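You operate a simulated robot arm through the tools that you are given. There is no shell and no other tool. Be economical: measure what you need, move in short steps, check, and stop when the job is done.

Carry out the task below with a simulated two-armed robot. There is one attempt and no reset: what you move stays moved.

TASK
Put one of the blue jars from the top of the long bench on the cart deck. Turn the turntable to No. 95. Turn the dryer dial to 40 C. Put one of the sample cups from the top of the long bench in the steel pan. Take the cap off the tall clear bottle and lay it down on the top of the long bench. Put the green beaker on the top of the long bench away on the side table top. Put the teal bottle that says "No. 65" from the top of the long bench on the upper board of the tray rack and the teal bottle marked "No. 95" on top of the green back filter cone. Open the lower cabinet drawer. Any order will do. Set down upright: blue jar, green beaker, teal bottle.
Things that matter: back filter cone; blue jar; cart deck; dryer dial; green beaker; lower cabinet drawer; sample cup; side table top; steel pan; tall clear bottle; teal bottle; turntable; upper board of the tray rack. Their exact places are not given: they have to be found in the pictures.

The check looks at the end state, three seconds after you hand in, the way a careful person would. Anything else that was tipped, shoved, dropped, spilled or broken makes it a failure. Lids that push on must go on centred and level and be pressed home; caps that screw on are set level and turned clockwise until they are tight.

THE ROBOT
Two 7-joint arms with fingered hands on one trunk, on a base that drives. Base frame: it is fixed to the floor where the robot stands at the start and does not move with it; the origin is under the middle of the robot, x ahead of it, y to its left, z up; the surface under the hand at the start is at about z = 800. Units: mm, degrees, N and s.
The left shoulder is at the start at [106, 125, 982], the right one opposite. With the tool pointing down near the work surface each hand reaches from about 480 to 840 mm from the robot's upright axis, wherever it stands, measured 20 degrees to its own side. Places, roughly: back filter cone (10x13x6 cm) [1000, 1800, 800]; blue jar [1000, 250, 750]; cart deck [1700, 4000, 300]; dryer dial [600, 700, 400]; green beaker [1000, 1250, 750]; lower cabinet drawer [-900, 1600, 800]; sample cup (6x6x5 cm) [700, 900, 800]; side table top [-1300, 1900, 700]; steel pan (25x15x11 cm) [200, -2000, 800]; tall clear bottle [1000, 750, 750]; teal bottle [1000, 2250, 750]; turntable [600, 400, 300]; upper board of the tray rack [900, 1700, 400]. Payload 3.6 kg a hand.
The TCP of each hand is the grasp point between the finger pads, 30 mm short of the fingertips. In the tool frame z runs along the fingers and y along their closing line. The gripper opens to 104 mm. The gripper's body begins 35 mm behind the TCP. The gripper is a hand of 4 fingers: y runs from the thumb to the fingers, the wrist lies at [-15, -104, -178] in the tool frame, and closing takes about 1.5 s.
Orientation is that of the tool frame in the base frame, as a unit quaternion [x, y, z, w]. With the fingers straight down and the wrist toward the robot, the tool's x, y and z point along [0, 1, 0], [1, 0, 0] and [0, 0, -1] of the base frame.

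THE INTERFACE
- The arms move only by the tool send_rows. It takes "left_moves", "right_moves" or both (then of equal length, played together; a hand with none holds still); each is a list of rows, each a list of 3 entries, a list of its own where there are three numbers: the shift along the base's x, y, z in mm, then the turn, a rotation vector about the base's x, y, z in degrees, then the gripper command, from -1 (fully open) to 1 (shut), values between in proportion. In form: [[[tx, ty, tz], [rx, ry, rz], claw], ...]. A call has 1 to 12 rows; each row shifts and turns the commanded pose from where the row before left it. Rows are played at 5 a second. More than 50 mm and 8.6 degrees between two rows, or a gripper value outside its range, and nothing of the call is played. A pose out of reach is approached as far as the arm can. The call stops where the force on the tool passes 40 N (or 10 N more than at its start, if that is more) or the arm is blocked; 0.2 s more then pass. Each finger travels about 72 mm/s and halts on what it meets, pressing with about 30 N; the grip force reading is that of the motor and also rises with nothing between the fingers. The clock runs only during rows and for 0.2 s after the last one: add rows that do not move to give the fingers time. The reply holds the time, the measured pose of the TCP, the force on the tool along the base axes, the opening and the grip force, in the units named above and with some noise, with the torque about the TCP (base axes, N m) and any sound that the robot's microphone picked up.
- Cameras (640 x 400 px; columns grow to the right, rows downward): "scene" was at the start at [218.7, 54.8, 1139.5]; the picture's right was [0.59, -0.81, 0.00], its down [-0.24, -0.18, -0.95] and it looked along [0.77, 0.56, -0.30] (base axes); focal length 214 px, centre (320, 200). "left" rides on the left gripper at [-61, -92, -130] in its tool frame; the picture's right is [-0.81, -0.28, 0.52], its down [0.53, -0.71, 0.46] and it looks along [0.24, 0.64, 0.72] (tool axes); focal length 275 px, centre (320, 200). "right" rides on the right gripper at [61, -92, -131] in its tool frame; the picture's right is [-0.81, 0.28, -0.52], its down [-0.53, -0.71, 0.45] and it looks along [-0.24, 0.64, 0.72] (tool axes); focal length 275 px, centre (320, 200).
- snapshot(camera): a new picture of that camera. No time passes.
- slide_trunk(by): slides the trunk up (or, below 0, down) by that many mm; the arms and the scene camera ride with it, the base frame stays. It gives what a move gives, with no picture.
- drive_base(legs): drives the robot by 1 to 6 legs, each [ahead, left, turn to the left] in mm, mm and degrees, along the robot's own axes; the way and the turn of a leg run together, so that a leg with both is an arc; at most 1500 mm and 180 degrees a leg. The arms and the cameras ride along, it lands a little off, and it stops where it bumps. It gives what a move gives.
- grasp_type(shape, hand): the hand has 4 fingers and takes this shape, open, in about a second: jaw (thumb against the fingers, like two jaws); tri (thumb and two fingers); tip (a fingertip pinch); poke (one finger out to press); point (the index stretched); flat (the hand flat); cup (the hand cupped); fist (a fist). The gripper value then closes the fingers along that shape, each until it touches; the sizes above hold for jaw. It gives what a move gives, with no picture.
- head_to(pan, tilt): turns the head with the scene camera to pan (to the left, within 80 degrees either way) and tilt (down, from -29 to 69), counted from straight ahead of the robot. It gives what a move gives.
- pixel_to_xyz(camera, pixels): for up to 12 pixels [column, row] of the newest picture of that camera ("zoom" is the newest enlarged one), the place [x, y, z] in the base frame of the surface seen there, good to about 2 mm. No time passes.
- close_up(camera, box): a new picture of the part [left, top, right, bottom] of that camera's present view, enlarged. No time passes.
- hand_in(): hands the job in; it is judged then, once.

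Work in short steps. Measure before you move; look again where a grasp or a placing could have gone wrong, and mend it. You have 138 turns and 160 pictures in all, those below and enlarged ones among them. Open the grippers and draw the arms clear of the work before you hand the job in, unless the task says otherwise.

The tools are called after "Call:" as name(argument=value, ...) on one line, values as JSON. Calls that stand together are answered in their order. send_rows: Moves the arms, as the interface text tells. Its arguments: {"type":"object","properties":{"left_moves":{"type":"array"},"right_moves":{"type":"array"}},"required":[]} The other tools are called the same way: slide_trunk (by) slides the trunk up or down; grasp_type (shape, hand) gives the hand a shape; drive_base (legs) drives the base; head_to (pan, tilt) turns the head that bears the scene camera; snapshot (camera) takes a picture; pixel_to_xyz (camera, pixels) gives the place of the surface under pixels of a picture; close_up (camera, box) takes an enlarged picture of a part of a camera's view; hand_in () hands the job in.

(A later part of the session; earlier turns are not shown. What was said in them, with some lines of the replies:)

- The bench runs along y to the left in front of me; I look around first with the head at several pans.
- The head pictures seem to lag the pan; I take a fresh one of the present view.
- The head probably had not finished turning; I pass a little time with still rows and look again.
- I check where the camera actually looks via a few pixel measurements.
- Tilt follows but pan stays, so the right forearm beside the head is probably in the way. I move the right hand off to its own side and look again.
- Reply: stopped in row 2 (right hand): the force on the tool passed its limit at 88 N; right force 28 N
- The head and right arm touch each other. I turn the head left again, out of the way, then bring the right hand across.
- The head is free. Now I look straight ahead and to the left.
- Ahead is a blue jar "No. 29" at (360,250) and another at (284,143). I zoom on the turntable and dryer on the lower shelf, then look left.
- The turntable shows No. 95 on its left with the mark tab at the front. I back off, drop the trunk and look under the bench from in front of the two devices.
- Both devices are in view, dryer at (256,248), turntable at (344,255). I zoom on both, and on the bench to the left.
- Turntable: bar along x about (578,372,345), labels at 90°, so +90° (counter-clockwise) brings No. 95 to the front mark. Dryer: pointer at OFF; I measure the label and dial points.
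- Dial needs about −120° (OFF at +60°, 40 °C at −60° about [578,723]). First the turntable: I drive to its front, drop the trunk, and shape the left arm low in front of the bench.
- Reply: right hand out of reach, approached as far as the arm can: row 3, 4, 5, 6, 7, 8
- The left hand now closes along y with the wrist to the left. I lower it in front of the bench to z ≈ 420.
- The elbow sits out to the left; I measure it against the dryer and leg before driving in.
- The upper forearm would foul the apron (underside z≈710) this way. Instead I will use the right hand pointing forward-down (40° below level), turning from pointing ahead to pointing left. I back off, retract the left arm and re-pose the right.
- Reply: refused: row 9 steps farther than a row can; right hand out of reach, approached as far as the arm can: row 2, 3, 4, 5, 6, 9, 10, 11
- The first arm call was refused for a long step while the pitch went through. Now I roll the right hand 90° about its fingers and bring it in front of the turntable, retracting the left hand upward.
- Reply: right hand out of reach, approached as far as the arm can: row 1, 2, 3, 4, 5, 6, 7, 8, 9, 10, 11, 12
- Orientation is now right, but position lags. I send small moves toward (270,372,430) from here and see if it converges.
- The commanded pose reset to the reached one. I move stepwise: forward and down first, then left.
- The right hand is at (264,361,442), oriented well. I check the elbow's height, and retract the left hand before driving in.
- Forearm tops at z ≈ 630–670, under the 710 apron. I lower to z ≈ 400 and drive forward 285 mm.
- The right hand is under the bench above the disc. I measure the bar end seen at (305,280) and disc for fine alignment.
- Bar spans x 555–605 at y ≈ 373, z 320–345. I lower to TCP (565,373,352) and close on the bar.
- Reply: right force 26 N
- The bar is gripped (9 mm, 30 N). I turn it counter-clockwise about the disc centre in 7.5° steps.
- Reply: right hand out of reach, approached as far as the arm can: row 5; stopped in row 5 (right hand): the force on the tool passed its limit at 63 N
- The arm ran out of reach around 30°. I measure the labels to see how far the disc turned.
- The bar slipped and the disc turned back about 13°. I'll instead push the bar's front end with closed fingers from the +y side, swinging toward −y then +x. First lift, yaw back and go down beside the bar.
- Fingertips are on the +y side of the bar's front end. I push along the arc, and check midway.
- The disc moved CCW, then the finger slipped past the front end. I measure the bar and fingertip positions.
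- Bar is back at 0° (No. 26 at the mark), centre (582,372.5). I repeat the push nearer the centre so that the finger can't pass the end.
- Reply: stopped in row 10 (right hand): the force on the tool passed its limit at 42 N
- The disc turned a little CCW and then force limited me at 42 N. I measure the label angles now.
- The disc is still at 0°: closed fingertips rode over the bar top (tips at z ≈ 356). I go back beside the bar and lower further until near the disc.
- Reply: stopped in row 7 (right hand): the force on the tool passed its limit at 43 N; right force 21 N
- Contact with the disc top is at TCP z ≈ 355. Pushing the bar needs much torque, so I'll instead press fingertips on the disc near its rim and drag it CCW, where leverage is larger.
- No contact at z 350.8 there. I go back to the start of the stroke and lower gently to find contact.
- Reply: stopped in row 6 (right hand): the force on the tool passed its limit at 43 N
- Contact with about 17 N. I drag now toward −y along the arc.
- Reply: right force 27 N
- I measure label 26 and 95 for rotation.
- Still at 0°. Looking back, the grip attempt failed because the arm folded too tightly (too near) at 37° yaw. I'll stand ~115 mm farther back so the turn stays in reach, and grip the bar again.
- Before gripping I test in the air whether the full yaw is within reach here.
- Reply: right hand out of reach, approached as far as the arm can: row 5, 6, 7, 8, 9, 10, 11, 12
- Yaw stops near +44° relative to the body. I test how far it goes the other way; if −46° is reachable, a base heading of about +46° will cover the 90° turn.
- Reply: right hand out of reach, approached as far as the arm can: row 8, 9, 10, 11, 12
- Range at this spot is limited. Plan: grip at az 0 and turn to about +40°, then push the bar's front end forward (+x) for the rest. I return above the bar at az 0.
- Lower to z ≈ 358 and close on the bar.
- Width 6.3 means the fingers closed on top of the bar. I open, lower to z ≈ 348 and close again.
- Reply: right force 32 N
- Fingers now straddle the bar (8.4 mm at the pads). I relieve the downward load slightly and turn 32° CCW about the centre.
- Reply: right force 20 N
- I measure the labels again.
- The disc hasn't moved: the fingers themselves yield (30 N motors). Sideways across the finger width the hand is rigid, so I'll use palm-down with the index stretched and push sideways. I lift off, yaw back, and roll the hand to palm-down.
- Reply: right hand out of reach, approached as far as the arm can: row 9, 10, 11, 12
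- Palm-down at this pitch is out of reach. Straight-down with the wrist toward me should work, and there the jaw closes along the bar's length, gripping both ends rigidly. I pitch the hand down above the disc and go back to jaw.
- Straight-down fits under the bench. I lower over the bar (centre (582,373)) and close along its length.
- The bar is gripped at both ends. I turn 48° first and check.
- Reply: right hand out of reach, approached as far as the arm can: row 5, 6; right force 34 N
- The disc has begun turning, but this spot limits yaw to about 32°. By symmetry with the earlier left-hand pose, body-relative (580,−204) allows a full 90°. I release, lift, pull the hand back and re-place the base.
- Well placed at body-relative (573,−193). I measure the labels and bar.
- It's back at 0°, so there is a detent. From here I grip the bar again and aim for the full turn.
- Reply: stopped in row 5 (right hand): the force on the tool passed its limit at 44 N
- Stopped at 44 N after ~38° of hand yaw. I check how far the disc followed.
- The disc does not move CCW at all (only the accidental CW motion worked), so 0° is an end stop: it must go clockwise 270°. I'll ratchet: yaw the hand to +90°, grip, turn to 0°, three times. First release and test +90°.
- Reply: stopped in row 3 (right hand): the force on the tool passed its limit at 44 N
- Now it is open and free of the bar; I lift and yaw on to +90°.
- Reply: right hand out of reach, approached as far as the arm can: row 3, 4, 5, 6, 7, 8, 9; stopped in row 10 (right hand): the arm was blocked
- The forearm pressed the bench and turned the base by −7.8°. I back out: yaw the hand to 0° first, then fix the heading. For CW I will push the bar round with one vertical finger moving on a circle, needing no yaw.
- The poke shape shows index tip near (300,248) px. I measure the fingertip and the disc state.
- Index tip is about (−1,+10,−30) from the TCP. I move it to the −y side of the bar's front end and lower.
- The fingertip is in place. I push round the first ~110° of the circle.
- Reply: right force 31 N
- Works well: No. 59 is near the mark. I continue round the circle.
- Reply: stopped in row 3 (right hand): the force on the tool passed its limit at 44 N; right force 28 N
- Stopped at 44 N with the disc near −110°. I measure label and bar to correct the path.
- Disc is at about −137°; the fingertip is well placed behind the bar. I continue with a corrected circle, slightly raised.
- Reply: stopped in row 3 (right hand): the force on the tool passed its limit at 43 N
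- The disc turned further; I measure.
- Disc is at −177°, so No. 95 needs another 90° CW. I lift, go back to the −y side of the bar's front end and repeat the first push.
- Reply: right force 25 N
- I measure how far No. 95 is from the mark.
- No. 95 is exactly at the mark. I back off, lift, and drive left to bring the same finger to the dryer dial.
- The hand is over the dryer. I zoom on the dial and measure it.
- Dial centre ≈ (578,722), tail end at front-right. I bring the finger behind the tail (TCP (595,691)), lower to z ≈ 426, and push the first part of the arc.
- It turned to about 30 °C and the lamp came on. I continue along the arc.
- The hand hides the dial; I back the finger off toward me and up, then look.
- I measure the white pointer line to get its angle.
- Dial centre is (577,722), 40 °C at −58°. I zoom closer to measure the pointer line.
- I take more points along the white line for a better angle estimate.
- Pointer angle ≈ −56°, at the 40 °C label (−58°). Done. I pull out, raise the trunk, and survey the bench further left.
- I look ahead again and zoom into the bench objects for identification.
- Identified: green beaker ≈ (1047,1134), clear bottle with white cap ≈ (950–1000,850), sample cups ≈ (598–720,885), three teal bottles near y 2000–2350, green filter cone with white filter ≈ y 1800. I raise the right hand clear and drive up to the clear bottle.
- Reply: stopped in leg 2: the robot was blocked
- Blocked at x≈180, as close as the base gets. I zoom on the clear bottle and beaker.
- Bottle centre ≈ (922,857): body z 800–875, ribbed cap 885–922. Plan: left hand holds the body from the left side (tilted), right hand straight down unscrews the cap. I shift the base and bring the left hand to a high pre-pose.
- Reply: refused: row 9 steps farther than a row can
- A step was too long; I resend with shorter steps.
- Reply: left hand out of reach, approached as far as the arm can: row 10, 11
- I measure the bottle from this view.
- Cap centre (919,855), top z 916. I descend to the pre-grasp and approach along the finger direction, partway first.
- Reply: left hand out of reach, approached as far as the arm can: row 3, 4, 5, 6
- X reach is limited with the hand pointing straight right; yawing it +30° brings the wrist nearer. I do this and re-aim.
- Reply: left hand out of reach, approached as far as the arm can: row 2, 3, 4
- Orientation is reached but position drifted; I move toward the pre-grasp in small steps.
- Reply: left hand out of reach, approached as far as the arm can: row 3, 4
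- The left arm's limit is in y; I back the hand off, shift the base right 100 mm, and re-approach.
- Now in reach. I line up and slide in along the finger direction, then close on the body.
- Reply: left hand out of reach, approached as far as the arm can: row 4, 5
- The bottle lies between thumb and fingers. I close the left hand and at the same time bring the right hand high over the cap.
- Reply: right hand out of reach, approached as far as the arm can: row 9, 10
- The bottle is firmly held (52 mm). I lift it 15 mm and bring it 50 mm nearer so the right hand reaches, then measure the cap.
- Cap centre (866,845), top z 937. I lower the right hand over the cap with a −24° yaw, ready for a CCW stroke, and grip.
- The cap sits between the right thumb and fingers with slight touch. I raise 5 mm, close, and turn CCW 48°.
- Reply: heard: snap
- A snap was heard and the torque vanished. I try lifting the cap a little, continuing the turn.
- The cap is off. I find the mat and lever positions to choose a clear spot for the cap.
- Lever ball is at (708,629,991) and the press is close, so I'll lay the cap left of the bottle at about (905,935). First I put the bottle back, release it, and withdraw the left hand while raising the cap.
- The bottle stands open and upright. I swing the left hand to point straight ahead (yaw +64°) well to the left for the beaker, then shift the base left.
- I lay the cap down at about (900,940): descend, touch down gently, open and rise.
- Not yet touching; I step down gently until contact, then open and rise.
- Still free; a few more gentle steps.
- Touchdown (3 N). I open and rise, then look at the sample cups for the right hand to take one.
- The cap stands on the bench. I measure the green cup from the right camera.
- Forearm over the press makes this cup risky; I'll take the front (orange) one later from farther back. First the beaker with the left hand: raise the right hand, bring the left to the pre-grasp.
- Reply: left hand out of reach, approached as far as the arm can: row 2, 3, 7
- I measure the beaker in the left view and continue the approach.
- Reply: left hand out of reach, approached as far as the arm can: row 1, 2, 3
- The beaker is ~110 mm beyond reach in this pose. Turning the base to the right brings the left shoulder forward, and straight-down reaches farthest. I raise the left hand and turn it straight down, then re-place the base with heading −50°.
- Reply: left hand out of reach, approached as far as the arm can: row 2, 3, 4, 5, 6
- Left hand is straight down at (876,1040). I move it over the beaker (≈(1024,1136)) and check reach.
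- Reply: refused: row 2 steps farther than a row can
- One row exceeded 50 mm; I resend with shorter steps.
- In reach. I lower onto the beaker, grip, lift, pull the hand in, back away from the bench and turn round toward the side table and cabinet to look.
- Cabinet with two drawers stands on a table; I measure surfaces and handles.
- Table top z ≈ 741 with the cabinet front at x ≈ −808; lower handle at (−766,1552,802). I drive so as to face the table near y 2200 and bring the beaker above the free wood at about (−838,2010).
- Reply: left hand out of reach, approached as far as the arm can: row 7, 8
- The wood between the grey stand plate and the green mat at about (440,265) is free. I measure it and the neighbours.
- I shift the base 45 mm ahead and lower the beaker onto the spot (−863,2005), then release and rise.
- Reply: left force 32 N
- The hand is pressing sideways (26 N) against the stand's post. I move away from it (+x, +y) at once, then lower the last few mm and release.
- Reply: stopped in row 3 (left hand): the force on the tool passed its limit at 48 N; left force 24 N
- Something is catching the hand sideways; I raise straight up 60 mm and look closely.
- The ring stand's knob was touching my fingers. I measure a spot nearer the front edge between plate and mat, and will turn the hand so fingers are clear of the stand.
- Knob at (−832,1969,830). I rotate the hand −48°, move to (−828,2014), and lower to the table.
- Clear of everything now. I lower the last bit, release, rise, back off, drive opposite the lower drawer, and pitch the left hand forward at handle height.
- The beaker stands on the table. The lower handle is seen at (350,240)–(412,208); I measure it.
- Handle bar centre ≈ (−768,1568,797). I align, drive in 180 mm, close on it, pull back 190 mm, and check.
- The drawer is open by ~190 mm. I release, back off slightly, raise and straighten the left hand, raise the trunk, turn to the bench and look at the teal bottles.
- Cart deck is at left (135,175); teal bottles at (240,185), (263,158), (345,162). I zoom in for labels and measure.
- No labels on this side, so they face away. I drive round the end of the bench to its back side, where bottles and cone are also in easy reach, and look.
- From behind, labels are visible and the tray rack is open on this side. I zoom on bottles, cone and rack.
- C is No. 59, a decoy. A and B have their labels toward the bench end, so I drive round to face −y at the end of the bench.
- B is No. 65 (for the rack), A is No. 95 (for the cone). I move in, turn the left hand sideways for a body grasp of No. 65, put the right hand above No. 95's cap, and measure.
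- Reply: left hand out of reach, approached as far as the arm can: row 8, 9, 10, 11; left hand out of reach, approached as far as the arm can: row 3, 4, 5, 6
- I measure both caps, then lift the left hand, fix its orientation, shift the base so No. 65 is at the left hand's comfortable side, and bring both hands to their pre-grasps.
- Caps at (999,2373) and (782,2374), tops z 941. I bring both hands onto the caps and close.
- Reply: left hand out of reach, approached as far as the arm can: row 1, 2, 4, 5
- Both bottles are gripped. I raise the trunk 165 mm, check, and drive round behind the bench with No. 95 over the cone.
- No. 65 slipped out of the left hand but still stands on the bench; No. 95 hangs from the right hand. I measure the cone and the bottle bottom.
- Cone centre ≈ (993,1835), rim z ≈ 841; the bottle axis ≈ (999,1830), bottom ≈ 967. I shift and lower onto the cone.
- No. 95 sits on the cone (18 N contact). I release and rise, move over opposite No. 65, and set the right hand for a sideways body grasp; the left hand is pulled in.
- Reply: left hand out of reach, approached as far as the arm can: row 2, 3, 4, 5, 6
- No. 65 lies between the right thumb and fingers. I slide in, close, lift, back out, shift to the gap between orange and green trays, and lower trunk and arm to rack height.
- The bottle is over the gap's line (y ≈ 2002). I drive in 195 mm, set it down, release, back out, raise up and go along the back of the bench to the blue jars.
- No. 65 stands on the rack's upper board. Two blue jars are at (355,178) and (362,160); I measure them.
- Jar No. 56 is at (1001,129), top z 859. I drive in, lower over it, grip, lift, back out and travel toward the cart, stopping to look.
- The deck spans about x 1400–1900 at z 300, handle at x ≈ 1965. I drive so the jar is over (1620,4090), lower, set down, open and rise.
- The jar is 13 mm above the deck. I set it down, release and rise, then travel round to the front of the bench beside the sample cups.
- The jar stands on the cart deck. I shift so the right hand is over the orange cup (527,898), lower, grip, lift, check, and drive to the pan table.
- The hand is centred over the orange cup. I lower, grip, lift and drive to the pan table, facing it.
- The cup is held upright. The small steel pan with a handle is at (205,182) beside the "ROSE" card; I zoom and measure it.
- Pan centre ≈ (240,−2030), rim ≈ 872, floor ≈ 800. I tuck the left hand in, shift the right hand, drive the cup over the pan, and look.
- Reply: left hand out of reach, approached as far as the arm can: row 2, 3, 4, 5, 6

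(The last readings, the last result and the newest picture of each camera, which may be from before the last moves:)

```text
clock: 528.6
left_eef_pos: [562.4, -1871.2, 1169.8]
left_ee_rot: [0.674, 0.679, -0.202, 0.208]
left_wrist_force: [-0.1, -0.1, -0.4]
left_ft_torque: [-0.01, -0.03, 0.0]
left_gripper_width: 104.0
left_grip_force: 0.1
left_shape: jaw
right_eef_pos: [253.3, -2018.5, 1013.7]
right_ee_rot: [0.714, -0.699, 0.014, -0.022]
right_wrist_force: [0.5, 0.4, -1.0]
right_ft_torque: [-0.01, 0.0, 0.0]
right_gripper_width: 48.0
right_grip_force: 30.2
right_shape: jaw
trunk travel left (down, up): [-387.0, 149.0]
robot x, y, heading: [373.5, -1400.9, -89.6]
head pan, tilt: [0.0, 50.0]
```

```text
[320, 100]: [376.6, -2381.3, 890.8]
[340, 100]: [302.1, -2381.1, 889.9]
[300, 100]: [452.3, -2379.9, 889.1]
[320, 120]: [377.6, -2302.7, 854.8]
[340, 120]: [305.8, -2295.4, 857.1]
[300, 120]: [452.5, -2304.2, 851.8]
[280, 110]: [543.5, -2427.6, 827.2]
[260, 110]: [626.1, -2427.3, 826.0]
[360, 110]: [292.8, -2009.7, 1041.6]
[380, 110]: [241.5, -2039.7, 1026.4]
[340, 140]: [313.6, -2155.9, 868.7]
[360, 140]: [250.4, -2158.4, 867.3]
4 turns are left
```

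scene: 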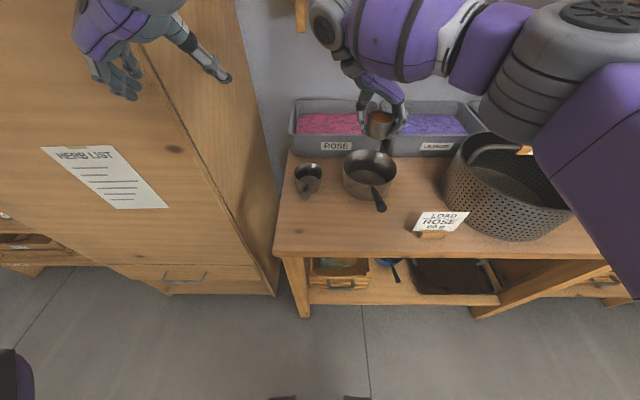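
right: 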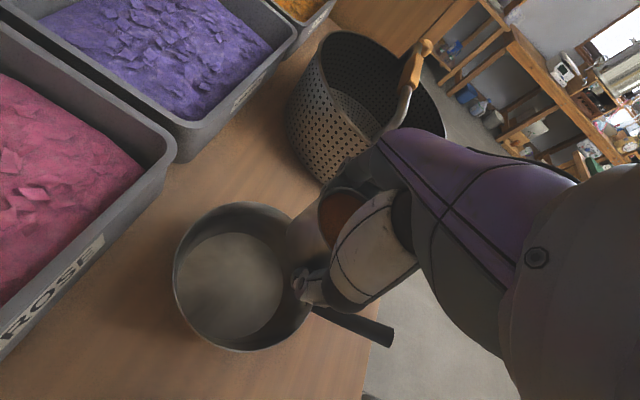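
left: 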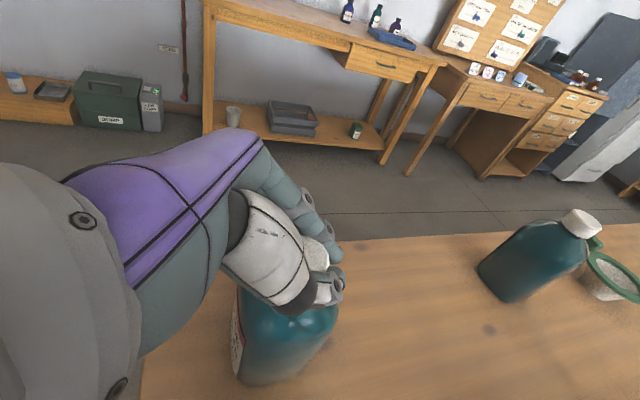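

Pan floor z ≈ 803.5, centre ≈ (246,−2028). I centre and lower the cup into the pan, open partly, rise, and check.

Call:
send_rows(right_moves=[[[-7, -9, -40], [0, 0, 0], 1], [[0, 0, -45], [0, 0, 0], 1], [[0, 0, -45], [0, 0, 0], 1], [[0, 0, -34], [0, 0, 0], 1], [[0, 0, -4], [0, 0, 0], 1], [[0, 0, -3], [0, 0, 0], 1], [[0, 0, 0], [0, 0, 0], 1]])

Call:
send_rows(right_moves=[[[0, 0, 0], [0, 0, 0], 0.4], [[0, 0, 0], [0, 0, 0], 0], [[0, 0, 0], [0, 0, 0], -0.3], [[0, 0, 0], [0, 0, 0], -0.4], [[0, 0, 0], [0, 0, 0], -0.4], [[0, 0, 15], [0, 0, 0], -0.4], [[0, 0, 35], [0, 0, 0], -0.4], [[0, 0, 45], [0, 0, 0], -0.4], [[0, 0, 45], [0, 0, 0], -0.4], [[0, 0, 45], [0, 0, 0], -1]])

Call:
snapshot(camera="right")

Call:
drive_base(legs=[[-350, 0, 0]])

Call:
snapshot(camera="scene")

```text
clock: 530.2
left_eef_pos: [562.8, -1871.2, 1170.1]
left_ee_rot: [0.674, 0.679, -0.203, 0.209]
left_wrist_force: [-0.7, 0.2, 0.4]
left_ft_torque: [-0.01, -0.01, -0.02]
left_gripper_width: 104.2
left_grip_force: 0.1
left_shape: jaw
right_eef_pos: [247.8, -2028.1, 841.7]
right_ee_rot: [0.714, -0.699, 0.014, -0.023]
right_wrist_force: [-0.9, 0.9, -0.8]
right_ft_torque: [-0.01, -0.03, 0.01]
right_gripper_width: 47.8
right_grip_force: 30.1
right_shape: jaw
trunk travel left (down, up): [-387.0, 149.0]
robot x, y, heading: [371.8, -1394.5, -89.5]
head pan, tilt: [0.0, 50.0]
```

```text
clock: 532.5
left_eef_pos: [563.1, -1870.3, 1171.1]
left_ee_rot: [0.675, 0.678, -0.202, 0.208]
left_wrist_force: [-0.2, 0.8, 0.3]
left_ft_torque: [0.0, 0.0, 0.0]
left_gripper_width: 104.2
left_grip_force: 0.0
left_shape: jaw
right_eef_pos: [247.3, -2029.3, 1028.2]
right_ee_rot: [0.714, -0.699, 0.014, -0.023]
right_wrist_force: [0.5, 0.0, 0.1]
right_ft_torque: [0.03, -0.03, 0.01]
right_gripper_width: 103.8
right_grip_force: 0.2
right_shape: jaw
trunk travel left (down, up): [-387.0, 149.0]
robot x, y, heading: [366.3, -1395.9, -89.6]
head pan, tilt: [0.0, 50.0]
```

```text
6 pictures are left
```

right: 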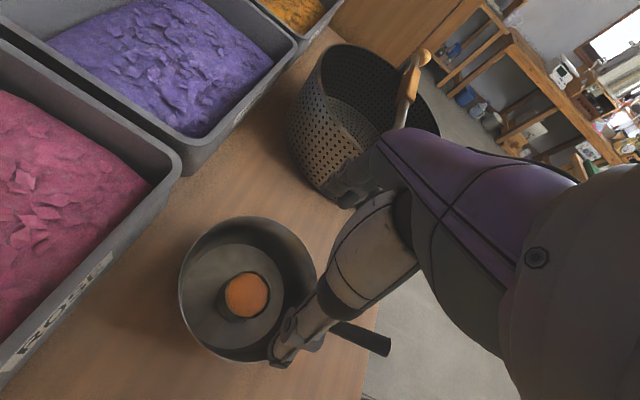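

```text
clock: 534.7
left_eef_pos: [560.9, -1524.8, 1170.1]
left_ee_rot: [0.674, 0.679, -0.202, 0.208]
left_wrist_force: [-0.4, 0.0, 0.0]
left_ft_torque: [-0.03, -0.02, -0.01]
left_gripper_width: 103.7
left_grip_force: 0.2
left_shape: jaw
right_eef_pos: [245.7, -1685.0, 1028.6]
right_ee_rot: [0.715, -0.699, 0.013, -0.022]
right_wrist_force: [0.5, -0.2, 0.3]
right_ft_torque: [-0.01, -0.02, 0.01]
right_gripper_width: 104.0
right_grip_force: 0.1
right_shape: jaw
trunk travel left (down, up): [-387.0, 149.0]
robot x, y, heading: [367.5, -1055.8, -89.7]
head pan, tilt: [0.0, 50.0]
```

```text
5 pictures are left
3 turns are left
```

scene: 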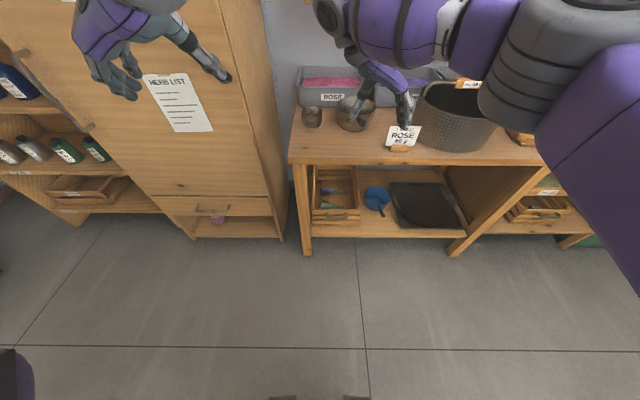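

The cup stands upright in the pan, and both hands are open and clear of the work. I hand the job in.

Call:
hand_in()

```text
The job is handed in.
```

I did every part of the task and handed it in. The result of the check has not come back.

- **Blue jar:** No. 56 stands upright on the cart deck.
- **Turntable:** No. 95 is at the mark. It would only turn clockwise, so I took it round 270°.
- **Dryer dial:** the pointer measures about −56°; the 40 C label is at about −58°.
- **Sample cup:** the orange one sits upright in the steel pan.
- **Tall clear bottle:** the cap is off and lies on the long bench next to it. I lifted the bottle while unscrewing and set it back in its place.
- **Green beaker:** it stands upright on the table that holds the cabinet. I took that to be the side table.
- **Teal bottles:** No. 65 stands upright on the upper board of the tray rack, and No. 95 stands on the green back filter cone.
- **Lower cabinet drawer:** open by about 190 mm.

**Possible marks against it:**
- While placing the beaker, my hand pressed sideways against the ring stand on the side table, up to 48 N. I moved off it and saw no damage, but it may have shifted slightly.
- No. 65 slipped from my first grip but stayed standing, and I picked it up again.
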